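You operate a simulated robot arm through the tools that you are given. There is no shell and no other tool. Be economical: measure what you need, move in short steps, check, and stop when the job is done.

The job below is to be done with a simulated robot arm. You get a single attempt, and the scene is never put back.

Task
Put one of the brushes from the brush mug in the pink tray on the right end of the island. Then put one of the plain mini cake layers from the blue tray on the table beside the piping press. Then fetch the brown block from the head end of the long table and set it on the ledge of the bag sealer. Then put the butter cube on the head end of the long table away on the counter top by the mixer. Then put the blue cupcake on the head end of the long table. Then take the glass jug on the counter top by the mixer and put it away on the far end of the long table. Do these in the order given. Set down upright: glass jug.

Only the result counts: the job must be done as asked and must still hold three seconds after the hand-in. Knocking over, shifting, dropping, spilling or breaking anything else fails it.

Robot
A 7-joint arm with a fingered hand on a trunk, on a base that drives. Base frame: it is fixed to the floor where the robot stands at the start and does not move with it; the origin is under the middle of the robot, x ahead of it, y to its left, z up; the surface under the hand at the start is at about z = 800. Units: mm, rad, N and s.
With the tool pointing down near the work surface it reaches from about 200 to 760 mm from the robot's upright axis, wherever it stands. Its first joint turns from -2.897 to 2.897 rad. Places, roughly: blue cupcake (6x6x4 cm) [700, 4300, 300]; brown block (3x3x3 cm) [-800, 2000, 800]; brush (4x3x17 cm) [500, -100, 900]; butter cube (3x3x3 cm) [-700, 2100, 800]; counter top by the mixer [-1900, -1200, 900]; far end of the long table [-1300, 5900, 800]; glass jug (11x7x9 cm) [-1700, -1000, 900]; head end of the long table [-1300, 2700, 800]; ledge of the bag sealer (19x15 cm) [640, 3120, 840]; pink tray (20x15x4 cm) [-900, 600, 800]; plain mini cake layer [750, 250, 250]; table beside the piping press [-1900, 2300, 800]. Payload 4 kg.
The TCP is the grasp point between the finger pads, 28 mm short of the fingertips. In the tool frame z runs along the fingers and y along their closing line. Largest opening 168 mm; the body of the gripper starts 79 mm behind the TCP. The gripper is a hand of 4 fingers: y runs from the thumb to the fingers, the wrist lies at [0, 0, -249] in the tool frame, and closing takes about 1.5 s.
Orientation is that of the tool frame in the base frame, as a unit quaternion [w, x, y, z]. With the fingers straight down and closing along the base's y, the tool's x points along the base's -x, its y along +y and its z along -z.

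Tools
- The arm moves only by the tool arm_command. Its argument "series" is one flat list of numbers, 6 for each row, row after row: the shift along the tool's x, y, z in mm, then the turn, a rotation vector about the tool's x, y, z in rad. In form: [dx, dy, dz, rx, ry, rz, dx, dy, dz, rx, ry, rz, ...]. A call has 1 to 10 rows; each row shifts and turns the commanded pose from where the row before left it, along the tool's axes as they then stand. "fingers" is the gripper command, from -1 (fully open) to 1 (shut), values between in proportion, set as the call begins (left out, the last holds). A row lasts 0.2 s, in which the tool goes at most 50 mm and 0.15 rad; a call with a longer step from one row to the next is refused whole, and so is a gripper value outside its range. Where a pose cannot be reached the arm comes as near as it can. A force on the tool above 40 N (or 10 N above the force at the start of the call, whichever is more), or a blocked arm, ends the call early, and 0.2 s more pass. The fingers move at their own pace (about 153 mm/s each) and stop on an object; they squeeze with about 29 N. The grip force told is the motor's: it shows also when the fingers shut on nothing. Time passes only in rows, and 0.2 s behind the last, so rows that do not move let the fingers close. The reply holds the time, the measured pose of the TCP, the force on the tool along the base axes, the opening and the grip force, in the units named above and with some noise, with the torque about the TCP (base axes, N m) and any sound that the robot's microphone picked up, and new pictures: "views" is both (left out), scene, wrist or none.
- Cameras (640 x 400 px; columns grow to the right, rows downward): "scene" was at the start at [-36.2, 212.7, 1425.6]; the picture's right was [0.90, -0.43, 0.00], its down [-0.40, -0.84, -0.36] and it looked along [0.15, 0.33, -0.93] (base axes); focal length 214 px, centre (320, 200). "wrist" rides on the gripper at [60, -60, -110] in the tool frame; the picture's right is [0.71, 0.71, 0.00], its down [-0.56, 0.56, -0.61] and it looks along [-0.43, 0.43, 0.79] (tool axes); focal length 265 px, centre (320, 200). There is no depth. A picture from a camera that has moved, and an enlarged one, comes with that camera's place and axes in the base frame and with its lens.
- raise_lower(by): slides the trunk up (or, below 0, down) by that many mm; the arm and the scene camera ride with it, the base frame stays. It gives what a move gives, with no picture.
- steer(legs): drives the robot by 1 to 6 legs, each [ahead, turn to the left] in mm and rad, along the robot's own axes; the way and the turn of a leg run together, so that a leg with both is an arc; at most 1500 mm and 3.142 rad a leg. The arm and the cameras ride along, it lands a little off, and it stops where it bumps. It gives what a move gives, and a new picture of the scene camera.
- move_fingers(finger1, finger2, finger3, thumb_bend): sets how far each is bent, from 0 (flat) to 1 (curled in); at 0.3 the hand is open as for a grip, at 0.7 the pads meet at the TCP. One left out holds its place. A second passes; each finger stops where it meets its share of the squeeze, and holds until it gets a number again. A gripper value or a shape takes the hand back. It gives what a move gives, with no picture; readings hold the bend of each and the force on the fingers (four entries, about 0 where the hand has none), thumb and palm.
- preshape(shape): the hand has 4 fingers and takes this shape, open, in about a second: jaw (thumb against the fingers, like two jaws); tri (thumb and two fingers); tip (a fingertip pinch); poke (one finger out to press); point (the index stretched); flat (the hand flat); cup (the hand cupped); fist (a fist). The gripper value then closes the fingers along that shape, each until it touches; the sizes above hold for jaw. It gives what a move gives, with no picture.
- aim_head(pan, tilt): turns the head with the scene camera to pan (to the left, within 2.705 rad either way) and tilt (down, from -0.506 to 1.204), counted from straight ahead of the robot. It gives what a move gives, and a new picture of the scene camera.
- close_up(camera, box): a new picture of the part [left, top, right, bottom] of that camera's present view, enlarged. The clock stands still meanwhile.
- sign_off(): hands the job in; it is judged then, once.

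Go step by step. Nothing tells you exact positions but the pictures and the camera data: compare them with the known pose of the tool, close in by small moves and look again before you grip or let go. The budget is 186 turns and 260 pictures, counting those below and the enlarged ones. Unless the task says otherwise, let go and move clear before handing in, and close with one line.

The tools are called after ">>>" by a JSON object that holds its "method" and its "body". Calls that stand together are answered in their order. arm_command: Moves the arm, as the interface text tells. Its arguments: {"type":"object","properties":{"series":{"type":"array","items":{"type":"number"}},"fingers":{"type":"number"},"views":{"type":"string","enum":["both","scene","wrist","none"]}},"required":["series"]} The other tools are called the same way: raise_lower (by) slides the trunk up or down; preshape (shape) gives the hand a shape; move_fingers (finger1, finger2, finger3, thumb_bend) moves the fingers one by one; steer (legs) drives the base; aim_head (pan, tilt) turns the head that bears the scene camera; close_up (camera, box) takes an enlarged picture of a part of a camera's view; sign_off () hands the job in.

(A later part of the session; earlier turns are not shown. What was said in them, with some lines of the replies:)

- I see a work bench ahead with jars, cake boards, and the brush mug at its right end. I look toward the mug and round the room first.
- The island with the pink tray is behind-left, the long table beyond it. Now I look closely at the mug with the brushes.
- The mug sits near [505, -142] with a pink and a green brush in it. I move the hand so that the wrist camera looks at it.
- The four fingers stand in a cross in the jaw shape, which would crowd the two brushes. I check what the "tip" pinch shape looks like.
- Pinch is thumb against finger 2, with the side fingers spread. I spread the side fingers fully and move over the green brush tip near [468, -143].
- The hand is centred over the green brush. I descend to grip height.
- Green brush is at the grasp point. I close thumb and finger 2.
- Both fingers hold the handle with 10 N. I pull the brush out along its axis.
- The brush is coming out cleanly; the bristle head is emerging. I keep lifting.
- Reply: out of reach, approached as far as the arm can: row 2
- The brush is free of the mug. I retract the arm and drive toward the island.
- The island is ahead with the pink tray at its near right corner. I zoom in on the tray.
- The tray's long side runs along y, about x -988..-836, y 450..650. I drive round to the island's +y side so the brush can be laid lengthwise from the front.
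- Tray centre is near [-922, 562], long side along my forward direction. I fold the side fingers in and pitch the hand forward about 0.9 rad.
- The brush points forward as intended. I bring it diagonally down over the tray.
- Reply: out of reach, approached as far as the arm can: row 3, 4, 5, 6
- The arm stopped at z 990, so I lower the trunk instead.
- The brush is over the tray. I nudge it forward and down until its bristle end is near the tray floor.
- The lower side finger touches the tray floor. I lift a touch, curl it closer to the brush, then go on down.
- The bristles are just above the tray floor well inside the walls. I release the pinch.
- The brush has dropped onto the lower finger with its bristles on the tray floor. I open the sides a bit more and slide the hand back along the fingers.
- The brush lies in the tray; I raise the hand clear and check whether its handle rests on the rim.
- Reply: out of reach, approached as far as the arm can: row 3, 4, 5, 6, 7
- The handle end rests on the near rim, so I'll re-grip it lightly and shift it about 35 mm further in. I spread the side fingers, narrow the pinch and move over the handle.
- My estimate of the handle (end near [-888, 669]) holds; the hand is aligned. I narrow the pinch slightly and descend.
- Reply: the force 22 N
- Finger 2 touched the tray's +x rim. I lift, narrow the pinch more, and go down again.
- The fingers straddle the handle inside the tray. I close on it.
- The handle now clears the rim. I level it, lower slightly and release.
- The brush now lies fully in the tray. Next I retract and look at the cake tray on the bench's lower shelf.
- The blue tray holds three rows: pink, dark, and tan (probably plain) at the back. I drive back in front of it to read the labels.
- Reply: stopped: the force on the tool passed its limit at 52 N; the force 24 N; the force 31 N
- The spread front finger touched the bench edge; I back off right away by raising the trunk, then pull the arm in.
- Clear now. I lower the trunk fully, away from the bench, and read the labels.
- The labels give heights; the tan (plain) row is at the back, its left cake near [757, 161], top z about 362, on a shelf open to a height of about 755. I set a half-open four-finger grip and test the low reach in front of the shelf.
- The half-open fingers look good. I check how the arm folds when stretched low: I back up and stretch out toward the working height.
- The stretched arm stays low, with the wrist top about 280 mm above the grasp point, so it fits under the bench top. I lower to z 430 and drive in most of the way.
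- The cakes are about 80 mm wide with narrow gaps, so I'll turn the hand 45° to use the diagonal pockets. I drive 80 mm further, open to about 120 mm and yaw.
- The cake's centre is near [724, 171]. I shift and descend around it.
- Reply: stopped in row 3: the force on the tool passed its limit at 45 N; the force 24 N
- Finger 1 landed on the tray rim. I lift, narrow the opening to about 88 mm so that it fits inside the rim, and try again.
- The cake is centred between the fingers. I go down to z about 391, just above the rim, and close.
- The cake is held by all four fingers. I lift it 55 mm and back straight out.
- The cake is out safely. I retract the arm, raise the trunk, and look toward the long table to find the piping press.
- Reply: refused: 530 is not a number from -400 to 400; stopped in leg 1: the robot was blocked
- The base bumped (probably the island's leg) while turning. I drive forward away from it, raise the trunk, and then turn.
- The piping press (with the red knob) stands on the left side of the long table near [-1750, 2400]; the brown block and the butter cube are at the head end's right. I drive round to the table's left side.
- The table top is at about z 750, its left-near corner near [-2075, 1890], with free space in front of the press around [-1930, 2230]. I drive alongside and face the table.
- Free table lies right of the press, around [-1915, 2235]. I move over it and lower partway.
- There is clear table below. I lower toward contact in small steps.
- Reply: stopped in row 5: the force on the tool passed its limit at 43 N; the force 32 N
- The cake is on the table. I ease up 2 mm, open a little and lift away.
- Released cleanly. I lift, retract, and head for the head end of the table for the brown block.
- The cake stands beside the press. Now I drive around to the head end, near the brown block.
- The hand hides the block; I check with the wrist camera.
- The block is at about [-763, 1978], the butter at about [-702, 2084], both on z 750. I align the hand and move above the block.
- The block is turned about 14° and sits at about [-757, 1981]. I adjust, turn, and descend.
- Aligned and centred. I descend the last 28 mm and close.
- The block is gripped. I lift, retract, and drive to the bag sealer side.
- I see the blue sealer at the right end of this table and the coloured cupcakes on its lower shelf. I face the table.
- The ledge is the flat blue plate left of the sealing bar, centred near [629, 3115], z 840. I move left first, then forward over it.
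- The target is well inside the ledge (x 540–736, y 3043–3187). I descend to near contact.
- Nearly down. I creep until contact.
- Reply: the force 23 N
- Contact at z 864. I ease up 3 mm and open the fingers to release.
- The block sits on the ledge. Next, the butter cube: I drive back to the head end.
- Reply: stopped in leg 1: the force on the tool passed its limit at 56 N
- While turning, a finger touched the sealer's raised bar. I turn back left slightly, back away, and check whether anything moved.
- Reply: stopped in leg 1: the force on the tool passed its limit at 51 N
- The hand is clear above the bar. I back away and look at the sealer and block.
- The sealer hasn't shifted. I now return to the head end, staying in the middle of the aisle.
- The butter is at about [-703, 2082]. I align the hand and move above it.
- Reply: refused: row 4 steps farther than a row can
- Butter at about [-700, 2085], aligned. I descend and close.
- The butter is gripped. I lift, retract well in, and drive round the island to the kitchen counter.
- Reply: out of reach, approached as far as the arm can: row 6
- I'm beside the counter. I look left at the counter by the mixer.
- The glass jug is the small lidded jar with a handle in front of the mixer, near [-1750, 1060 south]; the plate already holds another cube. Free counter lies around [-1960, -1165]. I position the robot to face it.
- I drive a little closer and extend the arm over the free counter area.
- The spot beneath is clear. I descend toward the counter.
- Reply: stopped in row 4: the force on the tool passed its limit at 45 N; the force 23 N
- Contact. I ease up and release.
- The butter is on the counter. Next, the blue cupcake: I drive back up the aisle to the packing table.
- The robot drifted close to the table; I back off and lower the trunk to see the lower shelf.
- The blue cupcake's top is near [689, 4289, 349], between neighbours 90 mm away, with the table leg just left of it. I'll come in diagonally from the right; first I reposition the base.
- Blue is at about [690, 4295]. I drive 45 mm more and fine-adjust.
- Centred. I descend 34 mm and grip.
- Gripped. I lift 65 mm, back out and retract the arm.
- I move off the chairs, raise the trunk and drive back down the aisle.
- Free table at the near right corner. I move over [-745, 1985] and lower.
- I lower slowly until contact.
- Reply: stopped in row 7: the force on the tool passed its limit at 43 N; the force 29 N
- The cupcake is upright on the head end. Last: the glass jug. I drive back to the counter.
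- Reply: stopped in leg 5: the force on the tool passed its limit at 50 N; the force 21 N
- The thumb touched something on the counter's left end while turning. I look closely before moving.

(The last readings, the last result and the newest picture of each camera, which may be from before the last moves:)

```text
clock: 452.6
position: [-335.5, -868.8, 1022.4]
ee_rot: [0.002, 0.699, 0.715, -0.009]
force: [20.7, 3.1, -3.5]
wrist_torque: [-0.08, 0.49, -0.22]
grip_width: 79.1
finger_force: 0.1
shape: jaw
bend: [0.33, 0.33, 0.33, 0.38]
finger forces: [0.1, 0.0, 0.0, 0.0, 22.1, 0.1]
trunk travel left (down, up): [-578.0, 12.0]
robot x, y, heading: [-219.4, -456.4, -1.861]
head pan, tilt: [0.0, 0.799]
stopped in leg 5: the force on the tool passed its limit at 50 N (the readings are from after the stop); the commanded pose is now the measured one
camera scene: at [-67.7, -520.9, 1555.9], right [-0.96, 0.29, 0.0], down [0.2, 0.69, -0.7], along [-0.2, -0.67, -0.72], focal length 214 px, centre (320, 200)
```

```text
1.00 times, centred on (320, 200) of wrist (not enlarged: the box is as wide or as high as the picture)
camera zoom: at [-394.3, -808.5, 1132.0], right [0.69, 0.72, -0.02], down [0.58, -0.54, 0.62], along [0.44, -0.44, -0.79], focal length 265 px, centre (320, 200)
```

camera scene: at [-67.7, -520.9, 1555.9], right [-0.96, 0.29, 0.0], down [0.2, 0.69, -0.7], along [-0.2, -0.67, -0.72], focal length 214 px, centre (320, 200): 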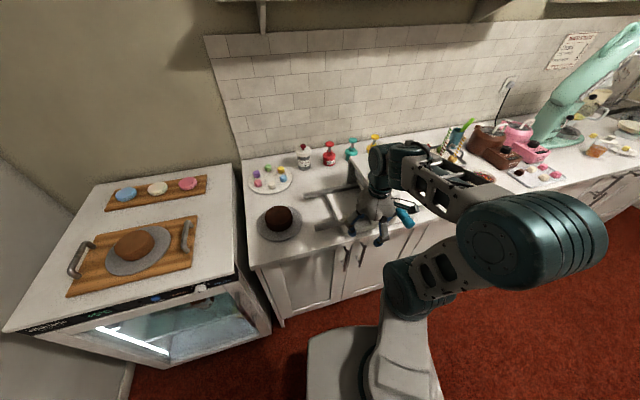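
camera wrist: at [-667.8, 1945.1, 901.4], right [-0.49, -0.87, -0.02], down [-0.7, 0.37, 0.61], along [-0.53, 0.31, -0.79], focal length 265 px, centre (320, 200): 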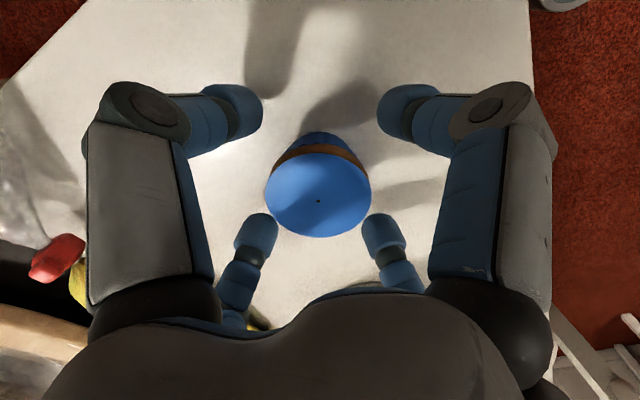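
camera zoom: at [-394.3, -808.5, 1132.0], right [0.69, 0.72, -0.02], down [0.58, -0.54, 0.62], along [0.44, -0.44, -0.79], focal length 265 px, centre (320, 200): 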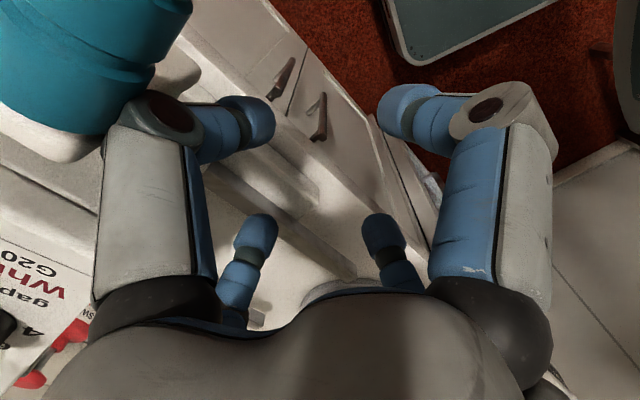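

It's a sheeting machine with a teal handle. I turn back left, back off and then swing round clear of the counter.

>>> {"method": "steer", "body": {"legs": [[0, 0.12], [-250, 0]]}}

>>> {"method": "close_up", "body": {"camera": "scene", "box": [280, 100, 480, 260]}}

```text
clock: 455.0
position: [-246.0, -632.5, 1023.3]
ee_rot: [0.002, 0.657, 0.753, -0.01]
force: [-0.1, -0.1, -0.1]
wrist_torque: [0.01, 0.01, 0.03]
grip_width: 87.9
finger_force: 0.1
shape: jaw
bend: [0.33, 0.33, 0.33, 0.33]
finger forces: [0.0, 0.1, 0.1, 0.0, 0.0, 0.0]
trunk travel left (down, up): [-578.0, 12.0]
robot x, y, heading: [-179.4, -203.8, -1.747]
head pan, tilt: [0.0, 0.799]
camera scene: at [-20.3, -255.6, 1556.2], right [-0.98, 0.17, 0.0], down [0.12, 0.71, -0.7], along [-0.12, -0.69, -0.72], focal length 214 px, centre (320, 200)
```

scene: 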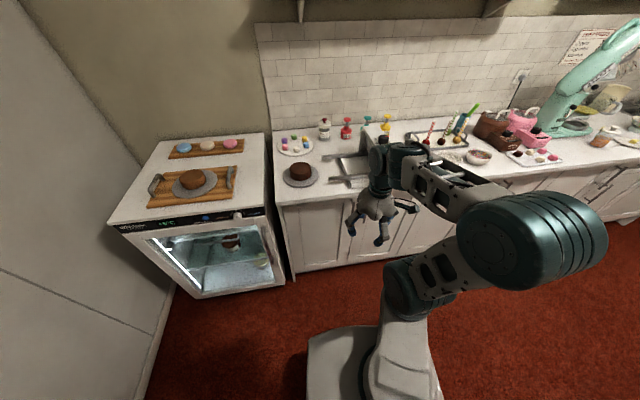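

```text
2.50 times, centred on (380, 180) of scene
camera zoom: at [-20.3, -255.6, 1556.2], right [-0.98, 0.17, 0.0], down [0.12, 0.71, -0.7], along [-0.12, -0.69, -0.72], focal length 536 px, centre (170, 250)
```

zoom: 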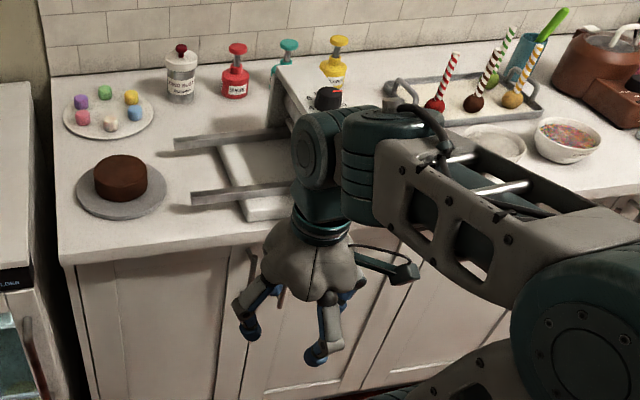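

>>> {"method": "steer", "body": {"legs": [[0, -1.247], [1000, 0], [560, 0]]}}

```text
clock: 466.1
position: [-2151.1, -475.8, 1022.7]
ee_rot: [-0.002, 0.976, 0.219, -0.009]
force: [0.5, -0.3, 0.1]
wrist_torque: [-0.01, -0.02, 0.01]
grip_width: 87.9
finger_force: 0.1
shape: jaw
bend: [0.33, 0.33, 0.33, 0.33]
finger forces: [0.1, 0.0, 0.0, 0.0, 0.0, 0.1]
trunk travel left (down, up): [-578.0, 12.0]
robot x, y, heading: [-1721.3, -411.9, -3.013]
head pan, tilt: [0.0, 0.799]
camera scene: at [-1722.6, -578.1, 1556.2], right [-0.13, 0.99, 0.0], down [0.71, 0.09, -0.7], along [-0.69, -0.09, -0.72], focal length 214 px, centre (320, 200)
```

scene: 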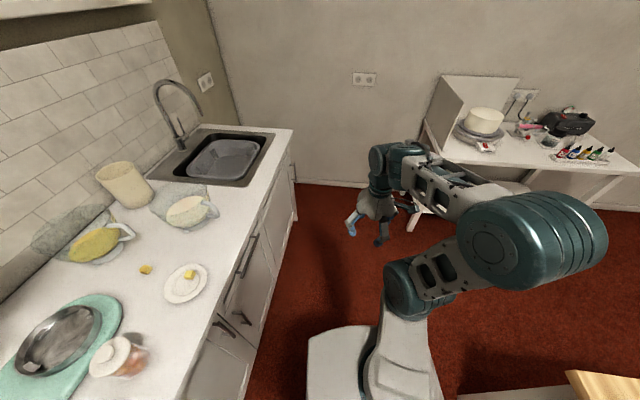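

>>> {"method": "steer", "body": {"legs": [[0, 1.442]]}}

>>> {"method": "close_up", "body": {"camera": "scene", "box": [260, 120, 440, 260]}}

>>> {"method": "close_up", "body": {"camera": "wrist", "box": [0, 0, 640, 400]}}

```text
clock: 470.0
position: [-1710.4, -844.6, 1022.5]
ee_rot: [0.004, 0.586, 0.81, -0.01]
force: [-0.4, -0.5, -0.2]
wrist_torque: [-0.02, -0.01, -0.01]
grip_width: 87.8
finger_force: 0.0
shape: jaw
bend: [0.33, 0.33, 0.33, 0.33]
finger forces: [0.0, 0.0, 0.0, 0.0, 0.1, 0.1]
trunk travel left (down, up): [-578.0, 12.0]
robot x, y, heading: [-1718.5, -411.9, -1.566]
head pan, tilt: [0.0, 0.799]
camera scene: at [-1559.4, -432.8, 1556.2], right [-1.0, -0.01, 0.0], down [-0.01, 0.72, -0.7], along [0.01, -0.7, -0.72], focal length 214 px, centre (320, 200)
```

scene: 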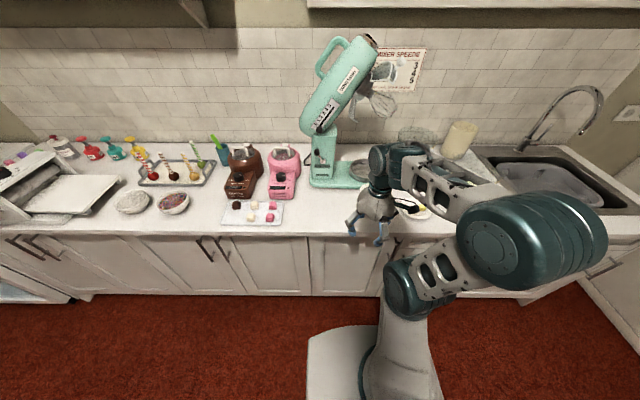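

```text
2.86 times, centred on (350, 190) of scene
camera zoom: at [-1559.4, -432.8, 1556.2], right [-1.0, -0.01, 0.0], down [-0.01, 0.72, -0.7], along [0.01, -0.7, -0.72], focal length 613 px, centre (234, 229)
```

zoom: 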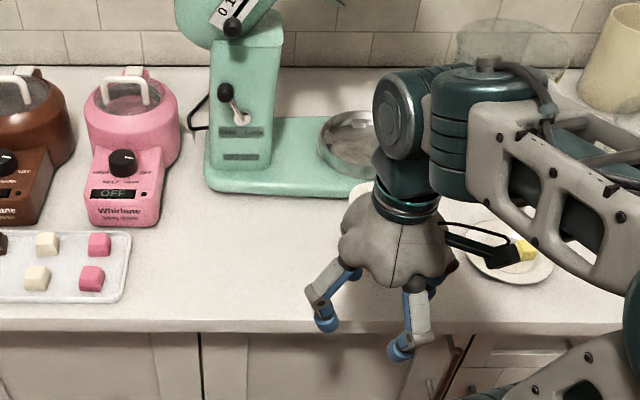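

```text
1.00 times, centred on (320, 200) of wrist (not enlarged: the box is as wide or as high as the picture)
camera zoom: at [-1785.5, -804.6, 1131.8], right [0.45, 0.89, -0.02], down [0.71, -0.34, 0.62], along [0.55, -0.29, -0.79], focal length 265 px, centre (320, 200)
```

zoom: 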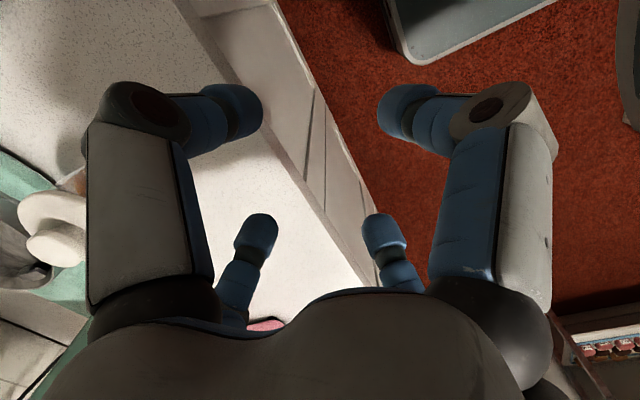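

The hand hides the jug. I raise it and swing it aside so the wrist camera looks at the jug.

>>> {"method": "arm_command", "body": {"series": [0, 0, -40, 0, 0, 0.11, 0, 0, -38, 0, 0, 0.11, 0, 0, 0, 0, 0, 0.1, -28, -31, 0, 0, 0, 0, -28, -30, 0, 0, 0, 0, -28, -30, 0, 0, 0, 0, -27, -30, 0, 0, 0, 0]}}

>>> {"method": "close_up", "body": {"camera": "wrist", "box": [210, 100, 430, 280]}}

>>> {"method": "close_up", "body": {"camera": "scene", "box": [310, 140, 450, 240]}}

```text
clock: 471.6
position: [-1833.6, -955.7, 1101.9]
ee_rot: [0.005, 0.707, 0.707, -0.008]
force: [-0.1, 0.1, -0.1]
wrist_torque: [0.0, -0.01, 0.0]
grip_width: 87.9
finger_force: 0.0
shape: jaw
bend: [0.33, 0.33, 0.33, 0.33]
finger forces: [0.0, 0.1, 0.0, 0.0, 0.0, 0.1]
trunk travel left (down, up): [-578.0, 12.0]
robot x, y, heading: [-1720.3, -410.9, -1.559]
head pan, tilt: [0.0, 0.799]
camera scene: at [-1560.3, -433.5, 1556.3], right [-1.0, -0.01, 0.0], down [-0.01, 0.72, -0.7], along [0.01, -0.7, -0.72], focal length 214 px, centre (320, 200)
camera wrist: at [-1891.7, -893.5, 1210.6], right [0.71, 0.71, -0.01], down [0.56, -0.55, 0.62], along [0.43, -0.45, -0.78], focal length 265 px, centre (320, 200)
```

scene: 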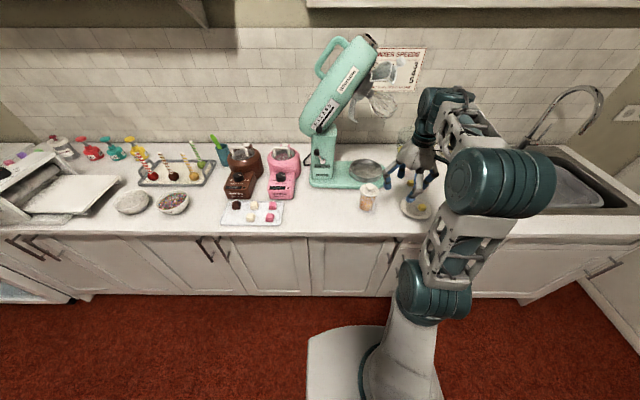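
wrist: 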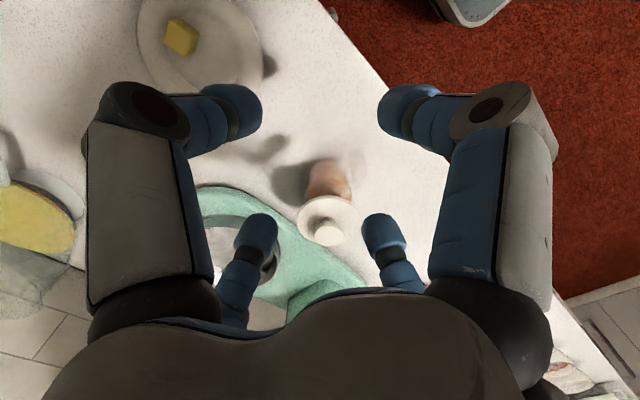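

```text
2.22 times, centred on (320, 190) of wrist
camera zoom: at [-1891.7, -893.5, 1210.6], right [0.71, 0.71, -0.01], down [0.56, -0.55, 0.62], along [0.43, -0.45, -0.78], focal length 590 px, centre (320, 222)
```

zoom: 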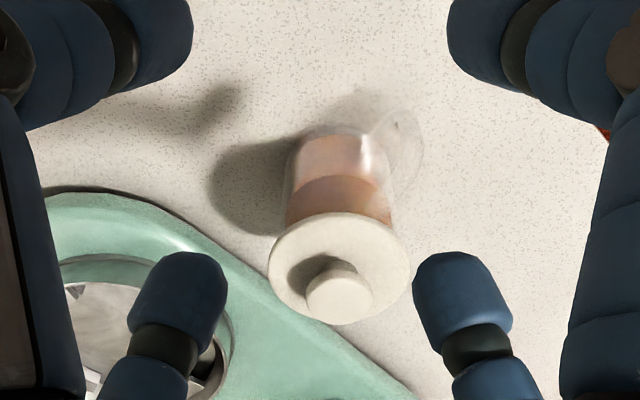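

```text
4.00 times, centred on (380, 190) of scene
camera zoom: at [-1560.3, -433.5, 1556.3], right [-1.0, -0.01, 0.0], down [-0.01, 0.72, -0.7], along [0.01, -0.7, -0.72], focal length 858 px, centre (80, 240)
```

zoom: 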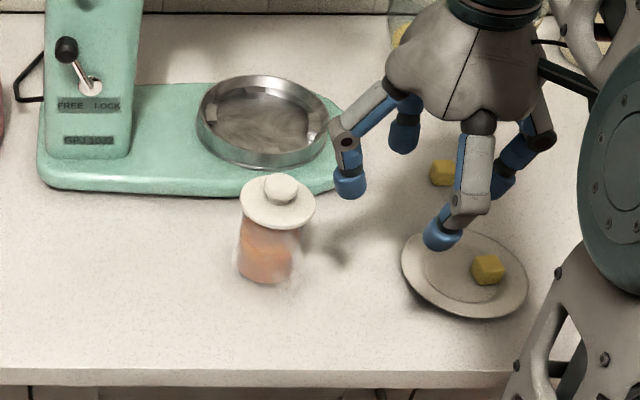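

The jug's axis is near [-1740, -1036], lid rim at z 988, handle facing me. I turn the hand 45° so the handle falls between fingers, and move above it.

>>> {"method": "arm_command", "body": {"series": [-27, 31, 0, 0, 0, 0.131, -27, 31, 0, 0, 0, 0.131], "views": "none"}}

>>> {"method": "arm_command", "body": {"series": [0, 0, 0, 0, 0, 0.131, 0, 0, 0, 0, 0, 0.131, 0, 0, 0, 0, 0, 0.131, 0, 0, 0, 0, 0, 0.13], "fingers": -0.25, "views": "wrist"}}

```text
clock: 472.2
position: [-1773.7, -1011.3, 1102.2]
ee_rot: [0.006, 0.794, 0.608, -0.008]
force: [0.6, 0.1, 0.0]
wrist_torque: [0.02, 0.05, 0.03]
grip_width: 87.9
finger_force: 0.1
shape: jaw
bend: [0.33, 0.33, 0.33, 0.33]
finger forces: [0.0, 0.0, 0.0, 0.0, 0.1, 0.0]
trunk travel left (down, up): [-578.0, 12.0]
robot x, y, heading: [-1720.2, -409.6, -1.555]
head pan, tilt: [0.0, 0.799]
```

```text
clock: 473.2
position: [-1773.6, -1011.8, 1104.7]
ee_rot: [0.007, 0.924, 0.382, -0.005]
force: [0.3, -0.4, 0.4]
wrist_torque: [0.0, 0.02, 0.02]
grip_width: 104.6
finger_force: 0.1
shape: jaw
bend: [0.29, 0.29, 0.29, 0.29]
finger forces: [0.0, 0.0, 0.1, 0.1, 0.1, 0.0]
trunk travel left (down, up): [-578.0, 12.0]
robot x, y, heading: [-1721.1, -411.3, -1.561]
head pan, tilt: [0.0, 0.799]
camera wrist: at [-1771.5, -925.0, 1211.6], right [1.0, 0.0, 0.0], down [0.0, -0.78, 0.63], along [0.0, -0.63, -0.78], focal length 265 px, centre (320, 200)
```

wrist: 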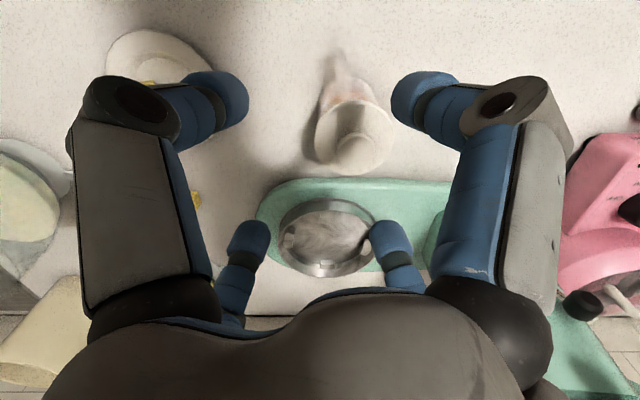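

>>> {"method": "arm_command", "body": {"series": [9, 36, 0, 0, 0, 0, 0, 0, 25, 0, 0, 0], "views": "none"}}

>>> {"method": "close_up", "body": {"camera": "wrist", "box": [160, 30, 480, 230]}}

```text
clock: 473.8
position: [-1743.0, -1033.0, 1080.0]
ee_rot: [0.007, 0.924, 0.382, -0.005]
force: [0.1, -0.3, -0.4]
wrist_torque: [-0.01, 0.04, 0.01]
grip_width: 104.7
finger_force: 0.0
shape: jaw
bend: [0.29, 0.29, 0.29, 0.29]
finger forces: [0.0, 0.1, 0.0, 0.1, 0.0, 0.0]
trunk travel left (down, up): [-578.0, 12.0]
robot x, y, heading: [-1717.9, -414.8, -1.561]
head pan, tilt: [0.0, 0.799]
```

```text
2.00 times, centred on (320, 130) of wrist
camera zoom: at [-1740.3, -945.2, 1187.3], right [1.0, 0.0, 0.0], down [0.0, -0.78, 0.63], along [0.0, -0.63, -0.78], focal length 531 px, centre (320, 340)
```

zoom: 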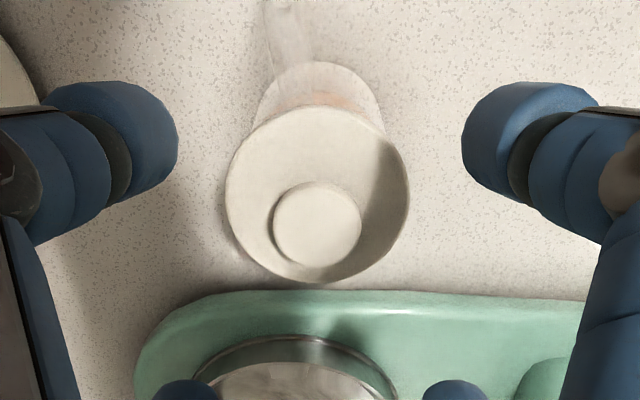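

Well centred. I descend around the jug to z 950.

>>> {"method": "arm_command", "body": {"series": [0, 0, 40, 0, 0, 0, 0, 0, 40, 0, 0, 0, 0, 0, 30, 0, 0, 0, 0, 0, 20, 0, 0, 0], "views": "both"}}

>>> {"method": "close_up", "body": {"camera": "scene", "box": [320, 140, 440, 240]}}

```text
clock: 474.8
position: [-1742.6, -1034.9, 949.5]
ee_rot: [0.008, 0.924, 0.383, -0.005]
force: [-0.6, -0.6, -0.7]
wrist_torque: [0.04, 0.0, 0.0]
grip_width: 104.6
finger_force: 0.1
shape: jaw
bend: [0.29, 0.29, 0.29, 0.29]
finger forces: [0.0, 0.1, 0.0, 0.0, 0.0, 0.1]
trunk travel left (down, up): [-578.0, 12.0]
robot x, y, heading: [-1726.3, -411.6, -1.564]
head pan, tilt: [0.0, 0.799]
camera scene: at [-1559.6, -433.1, 1556.2], right [-1.0, -0.01, 0.0], down [-0.01, 0.72, -0.7], along [0.01, -0.7, -0.72], focal length 214 px, centre (320, 200)
camera wrist: at [-1740.9, -947.3, 1057.2], right [1.0, 0.0, 0.0], down [0.0, -0.78, 0.63], along [0.0, -0.63, -0.78], focal length 265 px, centre (320, 200)
```

scene: 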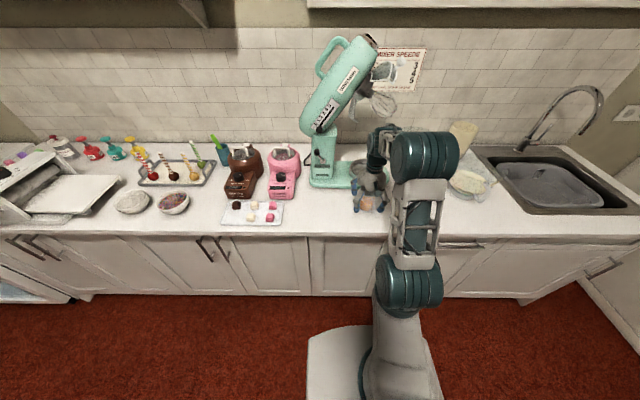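
wrist: 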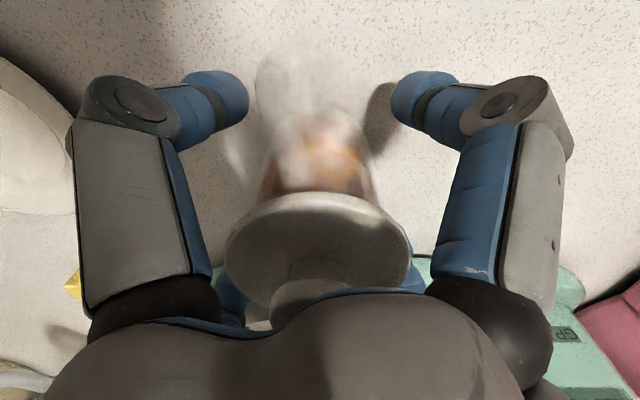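

```text
4.00 times, centred on (380, 190) of scene
camera zoom: at [-1559.6, -433.1, 1556.2], right [-1.0, -0.01, 0.0], down [-0.01, 0.72, -0.7], along [0.01, -0.7, -0.72], focal length 858 px, centre (80, 240)
```

zoom: 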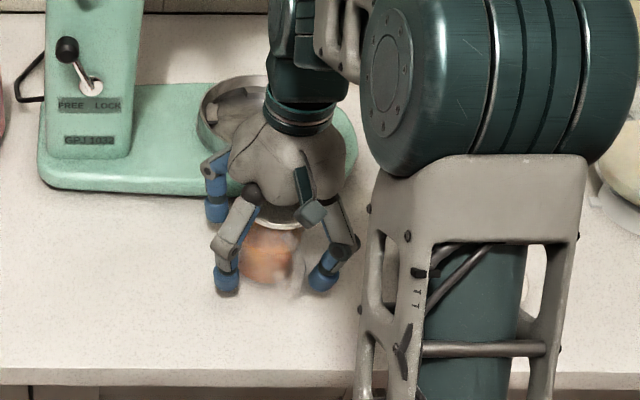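

The handle points slightly left of me, so I rotate the hand about 17° to centre it between two fingers, then close.

>>> {"method": "arm_command", "body": {"series": [0, 0, 0, 0, 0, -0.15, 0, 0, 0, 0, 0, -0.15], "views": "wrist"}}

```text
clock: 475.4
position: [-1742.3, -1034.4, 949.4]
ee_rot: [0.007, 0.856, 0.517, -0.006]
force: [0.3, 0.3, -0.1]
wrist_torque: [0.02, -0.01, -0.01]
grip_width: 104.2
finger_force: 0.1
shape: jaw
bend: [0.29, 0.29, 0.29, 0.29]
finger forces: [0.0, 0.1, 0.0, 0.0, 0.0, 0.1]
trunk travel left (down, up): [-578.0, 12.0]
robot x, y, heading: [-1721.5, -412.9, -1.565]
head pan, tilt: [0.0, 0.799]
camera wrist: at [-1766.1, -950.9, 1057.5], right [0.95, 0.3, -0.01], down [0.24, -0.74, 0.63], along [0.18, -0.6, -0.78], focal length 265 px, centre (320, 200)
```

wrist: 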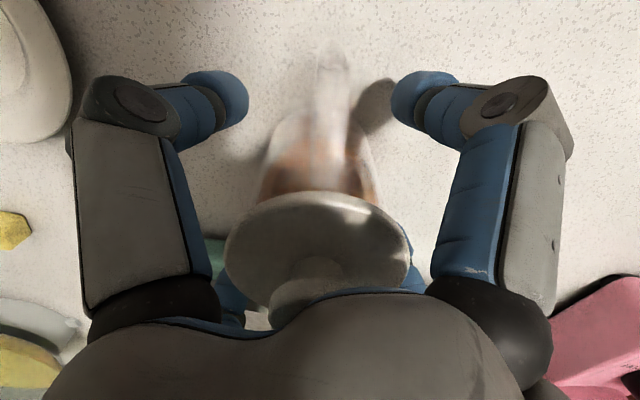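

The handle is centred between the front fingers. I close.

>>> {"method": "arm_command", "body": {"series": [0, 0, 0, 0, 0, 0, 0, 0, 0, 0, 0, 0, 0, 0, 0, 0, 0, 0, 0, 0, 0, 0, 0, 0, 0, 0, 0, 0, 0, 0, 0, 0, 0, 0, 0, 0], "fingers": 0.6, "views": "wrist"}}

```text
clock: 476.8
position: [-1741.7, -1034.3, 949.6]
ee_rot: [0.006, 0.856, 0.517, -0.005]
force: [-1.0, 1.0, -0.9]
wrist_torque: [0.0, -0.01, -0.01]
grip_width: 57.5
finger_force: 29.0
shape: jaw
bend: [0.79, 0.79, 0.79, 0.43]
finger forces: [26.1, 26.1, 26.0, 0.0, 26.3, 0.0]
trunk travel left (down, up): [-578.0, 12.0]
robot x, y, heading: [-1722.0, -412.2, -1.563]
head pan, tilt: [0.0, 0.799]
camera wrist: at [-1765.8, -951.0, 1057.4], right [0.96, 0.3, -0.01], down [0.24, -0.74, 0.63], along [0.18, -0.6, -0.78], focal length 265 px, centre (320, 200)
```

wrist: 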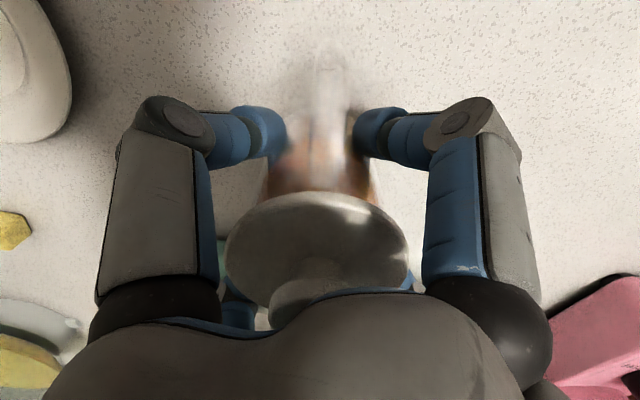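

Firm grip. I lift the jug vertically and retract.

>>> {"method": "arm_command", "body": {"series": [0, 0, -10, 0, 0, 0, 0, 0, -20, 0, 0, 0, 0, 0, -30, 0, 0, 0, 0, 0, -30, 0, 0, 0, 35, -18, 0, 0, 0, 0, 35, -18, 0, 0, 0, 0, 35, -18, 0, 0, 0, 0, 35, -18, 0, 0, 0, 0, 35, -18, 0, 0, 0, 0, 35, -18, 0, 0, 0, 0]}}

>>> {"method": "close_up", "body": {"camera": "scene", "box": [300, 140, 460, 280]}}

```text
clock: 479.0
position: [-1741.1, -794.5, 1035.8]
ee_rot: [0.008, 0.856, 0.516, -0.007]
force: [-0.1, 0.4, -3.4]
wrist_torque: [-0.03, 0.0, -0.01]
grip_width: 57.3
finger_force: 28.4
shape: jaw
bend: [0.79, 0.79, 0.79, 0.43]
finger forces: [26.3, 26.1, 26.1, 0.0, 26.1, 0.0]
trunk travel left (down, up): [-578.0, 12.0]
robot x, y, heading: [-1723.2, -410.7, -1.559]
head pan, tilt: [0.0, 0.799]
camera scene: at [-1559.8, -432.4, 1556.3], right [-1.0, -0.01, 0.0], down [-0.01, 0.72, -0.7], along [0.01, -0.7, -0.72], focal length 214 px, centre (320, 200)
camera wrist: at [-1764.0, -712.1, 1143.8], right [0.96, 0.3, -0.01], down [0.24, -0.74, 0.63], along [0.18, -0.6, -0.78], focal length 265 px, centre (320, 200)
```

scene: 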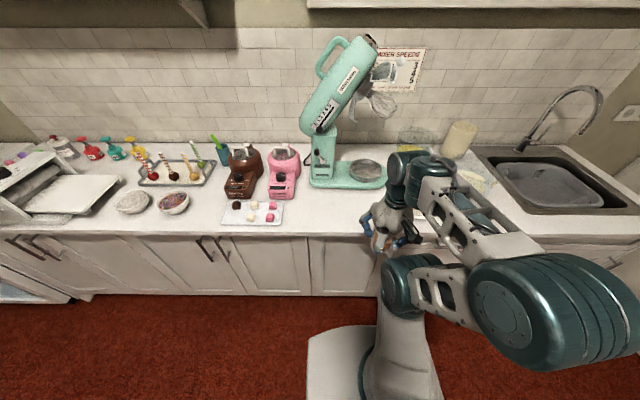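
wrist: 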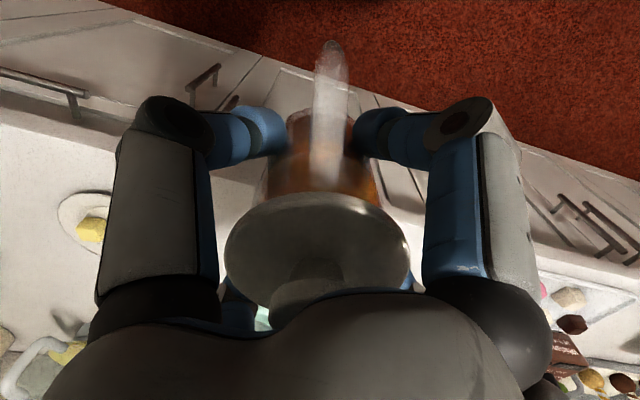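

```text
2.86 times, centred on (380, 210) of scene
camera zoom: at [-1559.8, -432.4, 1556.3], right [-1.0, -0.01, 0.0], down [-0.01, 0.72, -0.7], along [0.01, -0.7, -0.72], focal length 613 px, centre (149, 171)
```

zoom: 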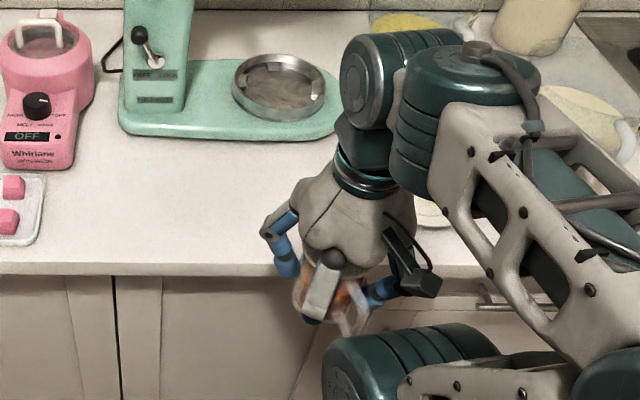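

The jug is held upright. I drive out round the island and up the aisle toward the far end of the long table.

>>> {"method": "steer", "body": {"legs": [[0, 1.56], [1000, 0], [590, 0], [0, 1.571], [1200, 0], [800, 0]]}}

```text
clock: 504.4
position: [-86.3, 1960.2, 1035.7]
ee_rot: [0.007, -0.51, 0.86, 0.007]
force: [-0.3, 0.7, -4.2]
wrist_torque: [0.04, 0.01, 0.02]
grip_width: 57.1
finger_force: 29.1
shape: jaw
bend: [0.79, 0.79, 0.79, 0.43]
finger forces: [25.7, 26.0, 26.0, 0.0, 25.7, 0.1]
trunk travel left (down, up): [-578.0, 12.0]
robot x, y, heading: [-110.5, 1576.8, 1.565]
head pan, tilt: [0.0, 0.799]
camera scene: at [-273.5, 1597.0, 1556.2], right [1.0, -0.01, 0.0], down [0.0, -0.72, -0.7], along [0.0, 0.7, -0.72], focal length 214 px, centre (320, 200)
```

scene: 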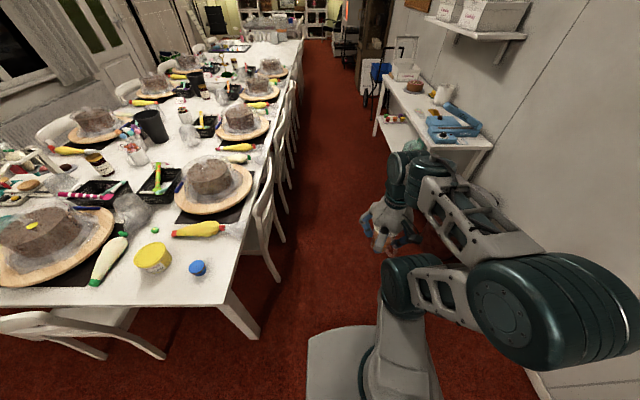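

>>> {"method": "steer", "body": {"legs": [[0, -0.02], [1450, 0], [1450, 0]]}}

>>> {"method": "aim_head", "body": {"pan": 0.35, "tilt": 0.5}}

```text
clock: 518.8
position: [-8.0, 4868.3, 1036.5]
ee_rot: [0.006, -0.503, 0.864, 0.007]
force: [-0.4, -0.2, -3.6]
wrist_torque: [0.05, 0.01, -0.01]
grip_width: 57.3
finger_force: 29.3
shape: jaw
bend: [0.79, 0.79, 0.79, 0.43]
finger forces: [25.8, 26.0, 26.0, 0.1, 25.7, 0.1]
trunk travel left (down, up): [-578.0, 12.0]
robot x, y, heading: [-35.5, 4487.1, 1.548]
head pan, tilt: [0.0, 0.799]
camera scene: at [-200.5, 4508.5, 1556.2], right [1.0, -0.02, 0.0], down [-0.02, -0.72, -0.7], along [0.02, 0.7, -0.72], focal length 214 px, centre (320, 200)
```

scene: 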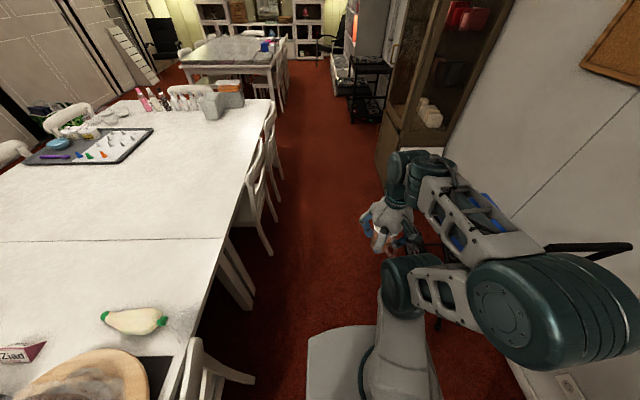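

```text
clock: 519.6
position: [-7.5, 4868.3, 1035.5]
ee_rot: [0.006, -0.503, 0.864, 0.006]
force: [0.0, 0.0, -3.5]
wrist_torque: [0.02, 0.02, -0.02]
grip_width: 56.9
finger_force: 29.1
shape: jaw
bend: [0.79, 0.79, 0.79, 0.43]
finger forces: [25.7, 26.2, 26.0, 0.0, 25.8, 0.0]
trunk travel left (down, up): [-578.0, 12.0]
robot x, y, heading: [-36.3, 4482.4, 1.546]
head pan, tilt: [0.351, 0.499]
camera scene: at [-231.6, 4513.8, 1582.1], right [0.95, 0.32, 0.0], down [0.15, -0.45, -0.88], along [-0.28, 0.83, -0.48], focal length 214 px, centre (320, 200)
```

scene: 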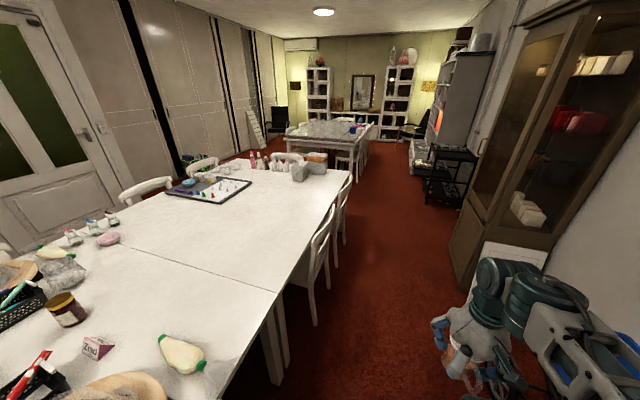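

The far table half has a broad free area. I drive up to y about 5950 and face the table from the aisle.

>>> {"method": "steer", "body": {"legs": [[0, 0.07], [1450, 0], [0, 1.52]]}}

>>> {"method": "aim_head", "body": {"pan": 0.0, "tilt": 0.8}}

```text
clock: 531.1
position: [-495.6, 5967.2, 1036.4]
ee_rot: [0.0, 0.97, -0.243, -0.009]
force: [0.4, -0.7, -3.0]
wrist_torque: [0.04, 0.01, 0.0]
grip_width: 56.9
finger_force: 28.7
shape: jaw
bend: [0.79, 0.79, 0.79, 0.43]
finger forces: [25.5, 26.1, 26.0, 0.1, 25.5, 0.1]
trunk travel left (down, up): [-578.0, 12.0]
robot x, y, heading: [-107.3, 5949.7, -3.136]
head pan, tilt: [0.351, 0.499]
camera scene: at [-137.8, 5751.8, 1582.2], right [-0.35, 0.94, 0.0], down [0.45, 0.17, -0.88], along [-0.82, -0.3, -0.48], focal length 214 px, centre (320, 200)
```

scene: 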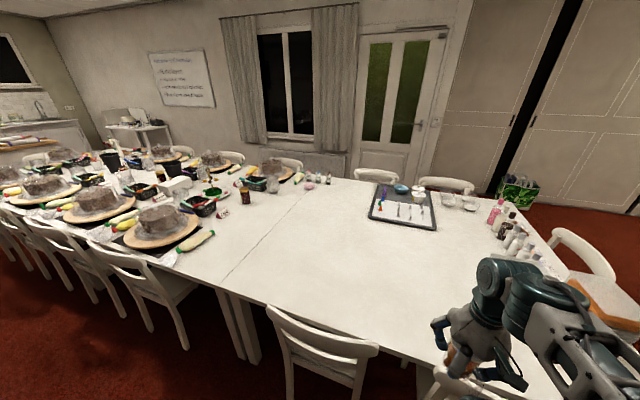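

```text
clock: 531.9
position: [-495.5, 5967.5, 1035.3]
ee_rot: [0.001, 0.97, -0.242, -0.01]
force: [0.4, -0.1, -3.9]
wrist_torque: [-0.02, 0.03, -0.05]
grip_width: 56.9
finger_force: 29.1
shape: jaw
bend: [0.79, 0.79, 0.79, 0.43]
finger forces: [25.5, 26.2, 26.0, 0.0, 25.6, 0.1]
trunk travel left (down, up): [-578.0, 12.0]
robot x, y, heading: [-109.6, 5946.1, -3.137]
head pan, tilt: [0.0, 0.799]
camera scene: at [-133.1, 5783.2, 1556.3], right [0.0, 1.0, 0.0], down [0.72, 0.0, -0.7], along [-0.7, 0.0, -0.72], focal length 214 px, centre (320, 200)
```

scene: 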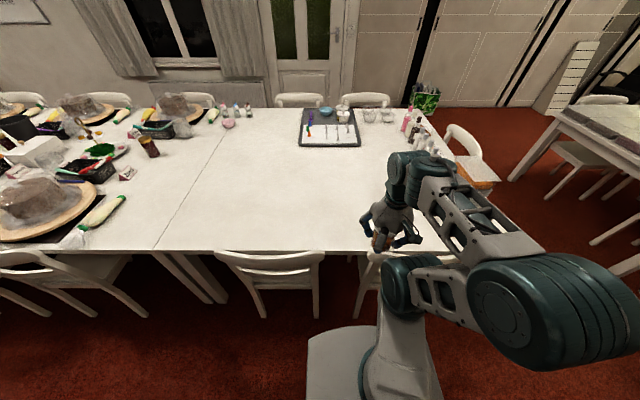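

The area ahead is clear. I extend over [-800, 5960] and lower partway.

>>> {"method": "arm_command", "body": {"series": [-38, 21, 0, 0, 0, 0, -38, 21, 0, 0, 0, 0, -38, 21, 0, 0, 0, 0, -38, 21, 0, 0, 0, 0, -38, 21, 0, 0, 0, 0, -38, 21, 0, 0, 0, 0, -37, 22, 0, 0, 0, 0, 0, 0, 45, 0, 0, 0, 0, 0, 45, 0, 0, 0, 0, 0, 45, 0, 0, 0]}}

>>> {"method": "close_up", "body": {"camera": "scene", "box": [280, 130, 460, 270]}}

```text
clock: 534.1
position: [-803.0, 5963.2, 905.9]
ee_rot: [0.001, 0.97, -0.244, -0.01]
force: [0.3, -0.3, -3.6]
wrist_torque: [-0.01, 0.01, -0.02]
grip_width: 56.9
finger_force: 29.0
shape: jaw
bend: [0.79, 0.79, 0.79, 0.43]
finger forces: [25.5, 26.1, 26.1, 0.1, 25.5, 0.0]
trunk travel left (down, up): [-578.0, 12.0]
robot x, y, heading: [-113.5, 5946.0, -3.137]
head pan, tilt: [0.0, 0.799]
camera scene: at [-134.0, 5783.2, 1556.2], right [0.0, 1.0, 0.0], down [0.72, 0.0, -0.7], along [-0.7, 0.0, -0.72], focal length 214 px, centre (320, 200)
camera wrist: at [-717.7, 5986.9, 1013.4], right [0.29, -0.96, -0.01], down [-0.74, -0.23, 0.63], along [-0.6, -0.17, -0.78], focal length 265 px, centre (320, 200)
```

scene: 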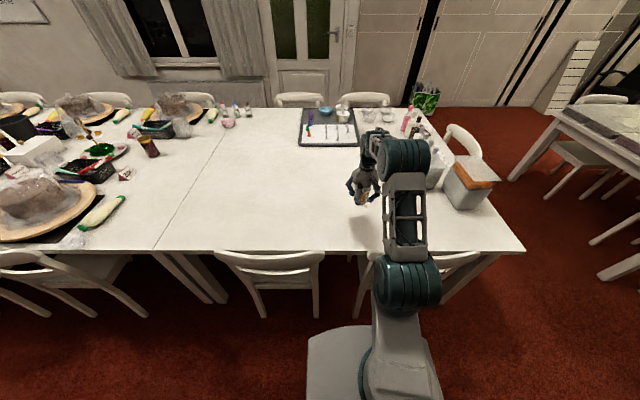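
wrist: 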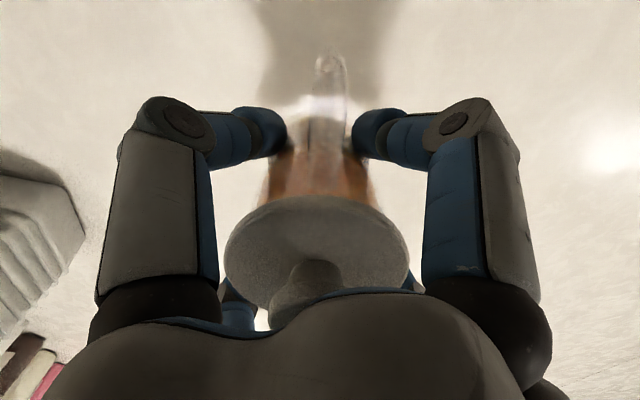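

```text
2.86 times, centred on (370, 200) of scene
camera zoom: at [-134.0, 5783.2, 1556.2], right [0.0, 1.0, 0.0], down [0.72, 0.0, -0.7], along [-0.7, 0.0, -0.72], focal length 613 px, centre (177, 200)
```

zoom: 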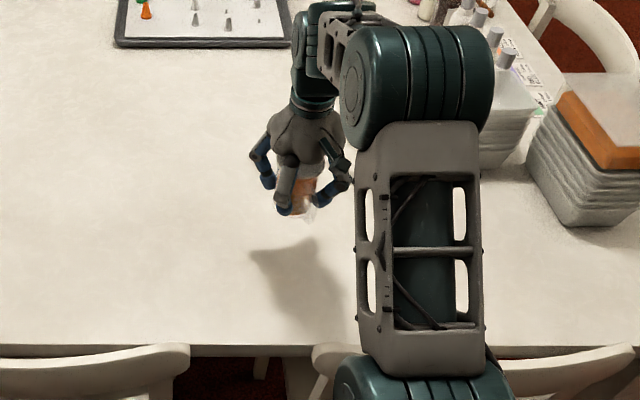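

>>> {"method": "arm_command", "body": {"series": [0, 0, 35, 0, 0, 0, 0, 0, 30, 0, 0, 0, 0, 0, 20, 0, 0, 0, 0, 0, 5, 0, 0, 0], "views": "none"}}

>>> {"method": "arm_command", "body": {"series": [0, 0, 4, 0, 0, 0, 0, 0, 4, 0, 0, 0, 0, 0, 3, 0, 0, 0, 0, 0, 3, 0, 0, 0, 0, 0, 3, 0, 0, 0, 0, 0, 2, 0, 0, 0], "views": "none"}}

```text
clock: 535.1
position: [-804.9, 5962.6, 815.6]
ee_rot: [0.001, 0.97, -0.243, -0.01]
force: [-0.4, -0.5, -3.6]
wrist_torque: [0.02, 0.0, 0.03]
grip_width: 56.8
finger_force: 28.8
shape: jaw
bend: [0.79, 0.79, 0.79, 0.43]
finger forces: [25.5, 26.1, 26.1, 0.0, 25.4, 0.0]
trunk travel left (down, up): [-578.0, 12.0]
robot x, y, heading: [-112.7, 5945.2, -3.141]
head pan, tilt: [0.0, 0.799]
```

```text
clock: 536.5
position: [-804.6, 5962.5, 797.3]
ee_rot: [0.0, 0.97, -0.242, -0.011]
force: [1.6, -0.3, 8.3]
wrist_torque: [0.0, -0.11, -0.02]
grip_width: 56.9
finger_force: 29.1
shape: jaw
bend: [0.79, 0.79, 0.79, 0.43]
finger forces: [27.4, 27.0, 26.5, 0.0, 26.8, 0.0]
trunk travel left (down, up): [-578.0, 12.0]
robot x, y, heading: [-113.6, 5946.6, -3.141]
head pan, tilt: [0.0, 0.799]
```

The jug touches the table gently. I open the fingers.

>>> {"method": "arm_command", "body": {"series": [0, 0, 0, 0, 0, 0, 0, 0, 0, 0, 0, 0, 0, 0, 0, 0, 0, 0, 0, 0, 0, 0, 0, 0], "fingers": -0.25, "views": "wrist"}}

```text
clock: 537.5
position: [-803.4, 5963.4, 798.0]
ee_rot: [0.0, 0.97, -0.244, -0.009]
force: [0.5, 0.3, 0.8]
wrist_torque: [-0.01, 0.02, 0.01]
grip_width: 104.3
finger_force: 0.1
shape: jaw
bend: [0.29, 0.29, 0.29, 0.29]
finger forces: [0.1, 0.0, 0.0, 0.0, 0.0, 0.0]
trunk travel left (down, up): [-578.0, 12.0]
robot x, y, heading: [-112.1, 5947.3, -3.136]
head pan, tilt: [0.0, 0.799]
camera wrist: at [-718.5, 5987.2, 905.1], right [0.29, -0.96, -0.01], down [-0.74, -0.23, 0.63], along [-0.6, -0.17, -0.78], focal length 265 px, centre (320, 200)
```

wrist: 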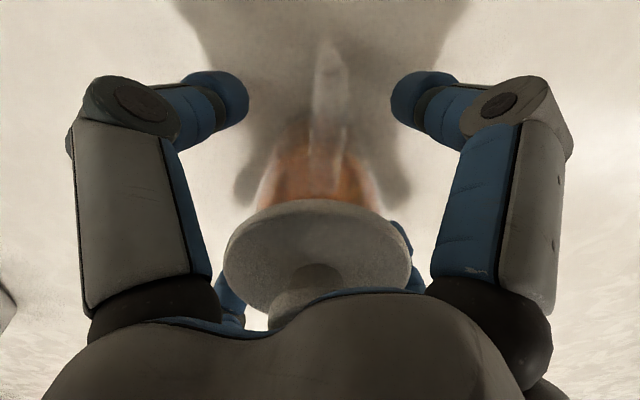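

Released and standing. I lift straight up, then retract and check.

>>> {"method": "arm_command", "body": {"series": [0, 0, -20, 0, 0, 0, 0, 0, -40, 0, 0, 0, 0, 0, -45, 0, 0, 0, 0, 0, -45, 0, 0, 0, 0, 0, -45, 0, 0, 0, 36, -21, 0, 0, 0, 0, 38, -21, 0, 0, 0, 0, 38, -21, 0, 0, 0, 0, 38, -21, 0, 0, 0, 0, 38, -21, 0, 0, 0, 0]}}

>>> {"method": "close_up", "body": {"camera": "scene", "box": [280, 130, 460, 270]}}

```text
clock: 539.7
position: [-583.9, 5965.6, 988.4]
ee_rot: [0.0, 0.97, -0.244, -0.01]
force: [-0.3, -0.4, -0.2]
wrist_torque: [0.0, 0.05, -0.01]
grip_width: 104.5
finger_force: 0.0
shape: jaw
bend: [0.29, 0.29, 0.29, 0.29]
finger forces: [0.0, 0.0, 0.1, 0.0, 0.1, 0.0]
trunk travel left (down, up): [-578.0, 12.0]
robot x, y, heading: [-116.9, 5950.4, -3.136]
head pan, tilt: [0.0, 0.799]
camera scene: at [-132.2, 5783.4, 1556.2], right [0.0, 1.0, 0.0], down [0.72, 0.0, -0.7], along [-0.7, 0.0, -0.72], focal length 214 px, centre (320, 200)
camera wrist: at [-498.3, 5989.6, 1096.3], right [0.29, -0.96, -0.01], down [-0.74, -0.23, 0.63], along [-0.6, -0.18, -0.78], focal length 265 px, centre (320, 200)
```

scene: 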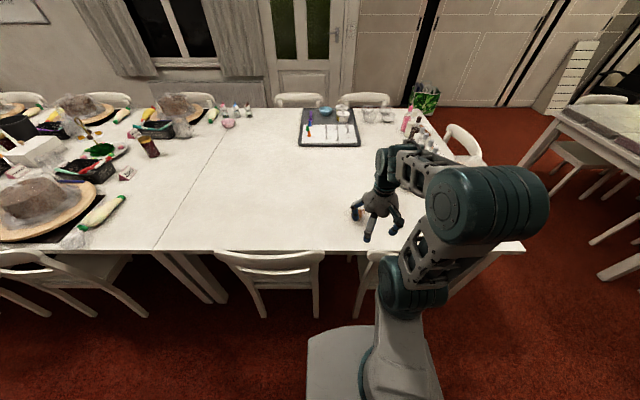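
wrist: 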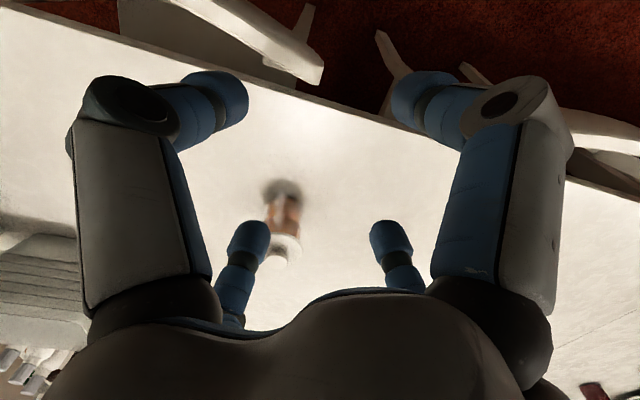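

```text
2.86 times, centred on (370, 200) of scene
camera zoom: at [-132.2, 5783.4, 1556.2], right [0.0, 1.0, 0.0], down [0.72, 0.0, -0.7], along [-0.7, 0.0, -0.72], focal length 613 px, centre (177, 200)
```

zoom: 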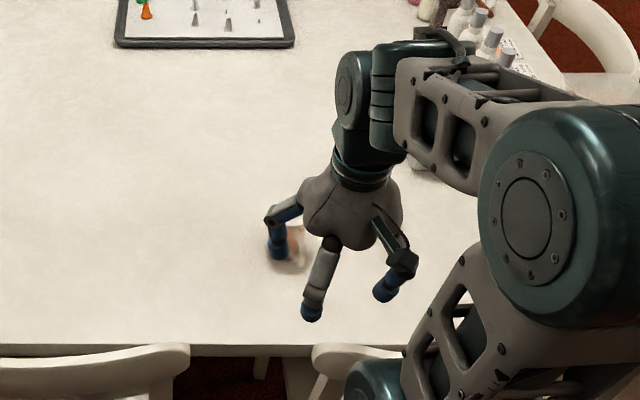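

The jug stands upright at the table's far end and the hand is clear, so I hand in.

>>> {"method": "sign_off", "body": {}}

```text
The job is handed in.
```

All six items were moved in the order given, and the job is handed in. While driving, the hand bumped the bench edge, the bag sealer's bar and a machine on the counter. The sealer's ledge checked out as unmoved, but I didn't measure whether the counter machine shifted.
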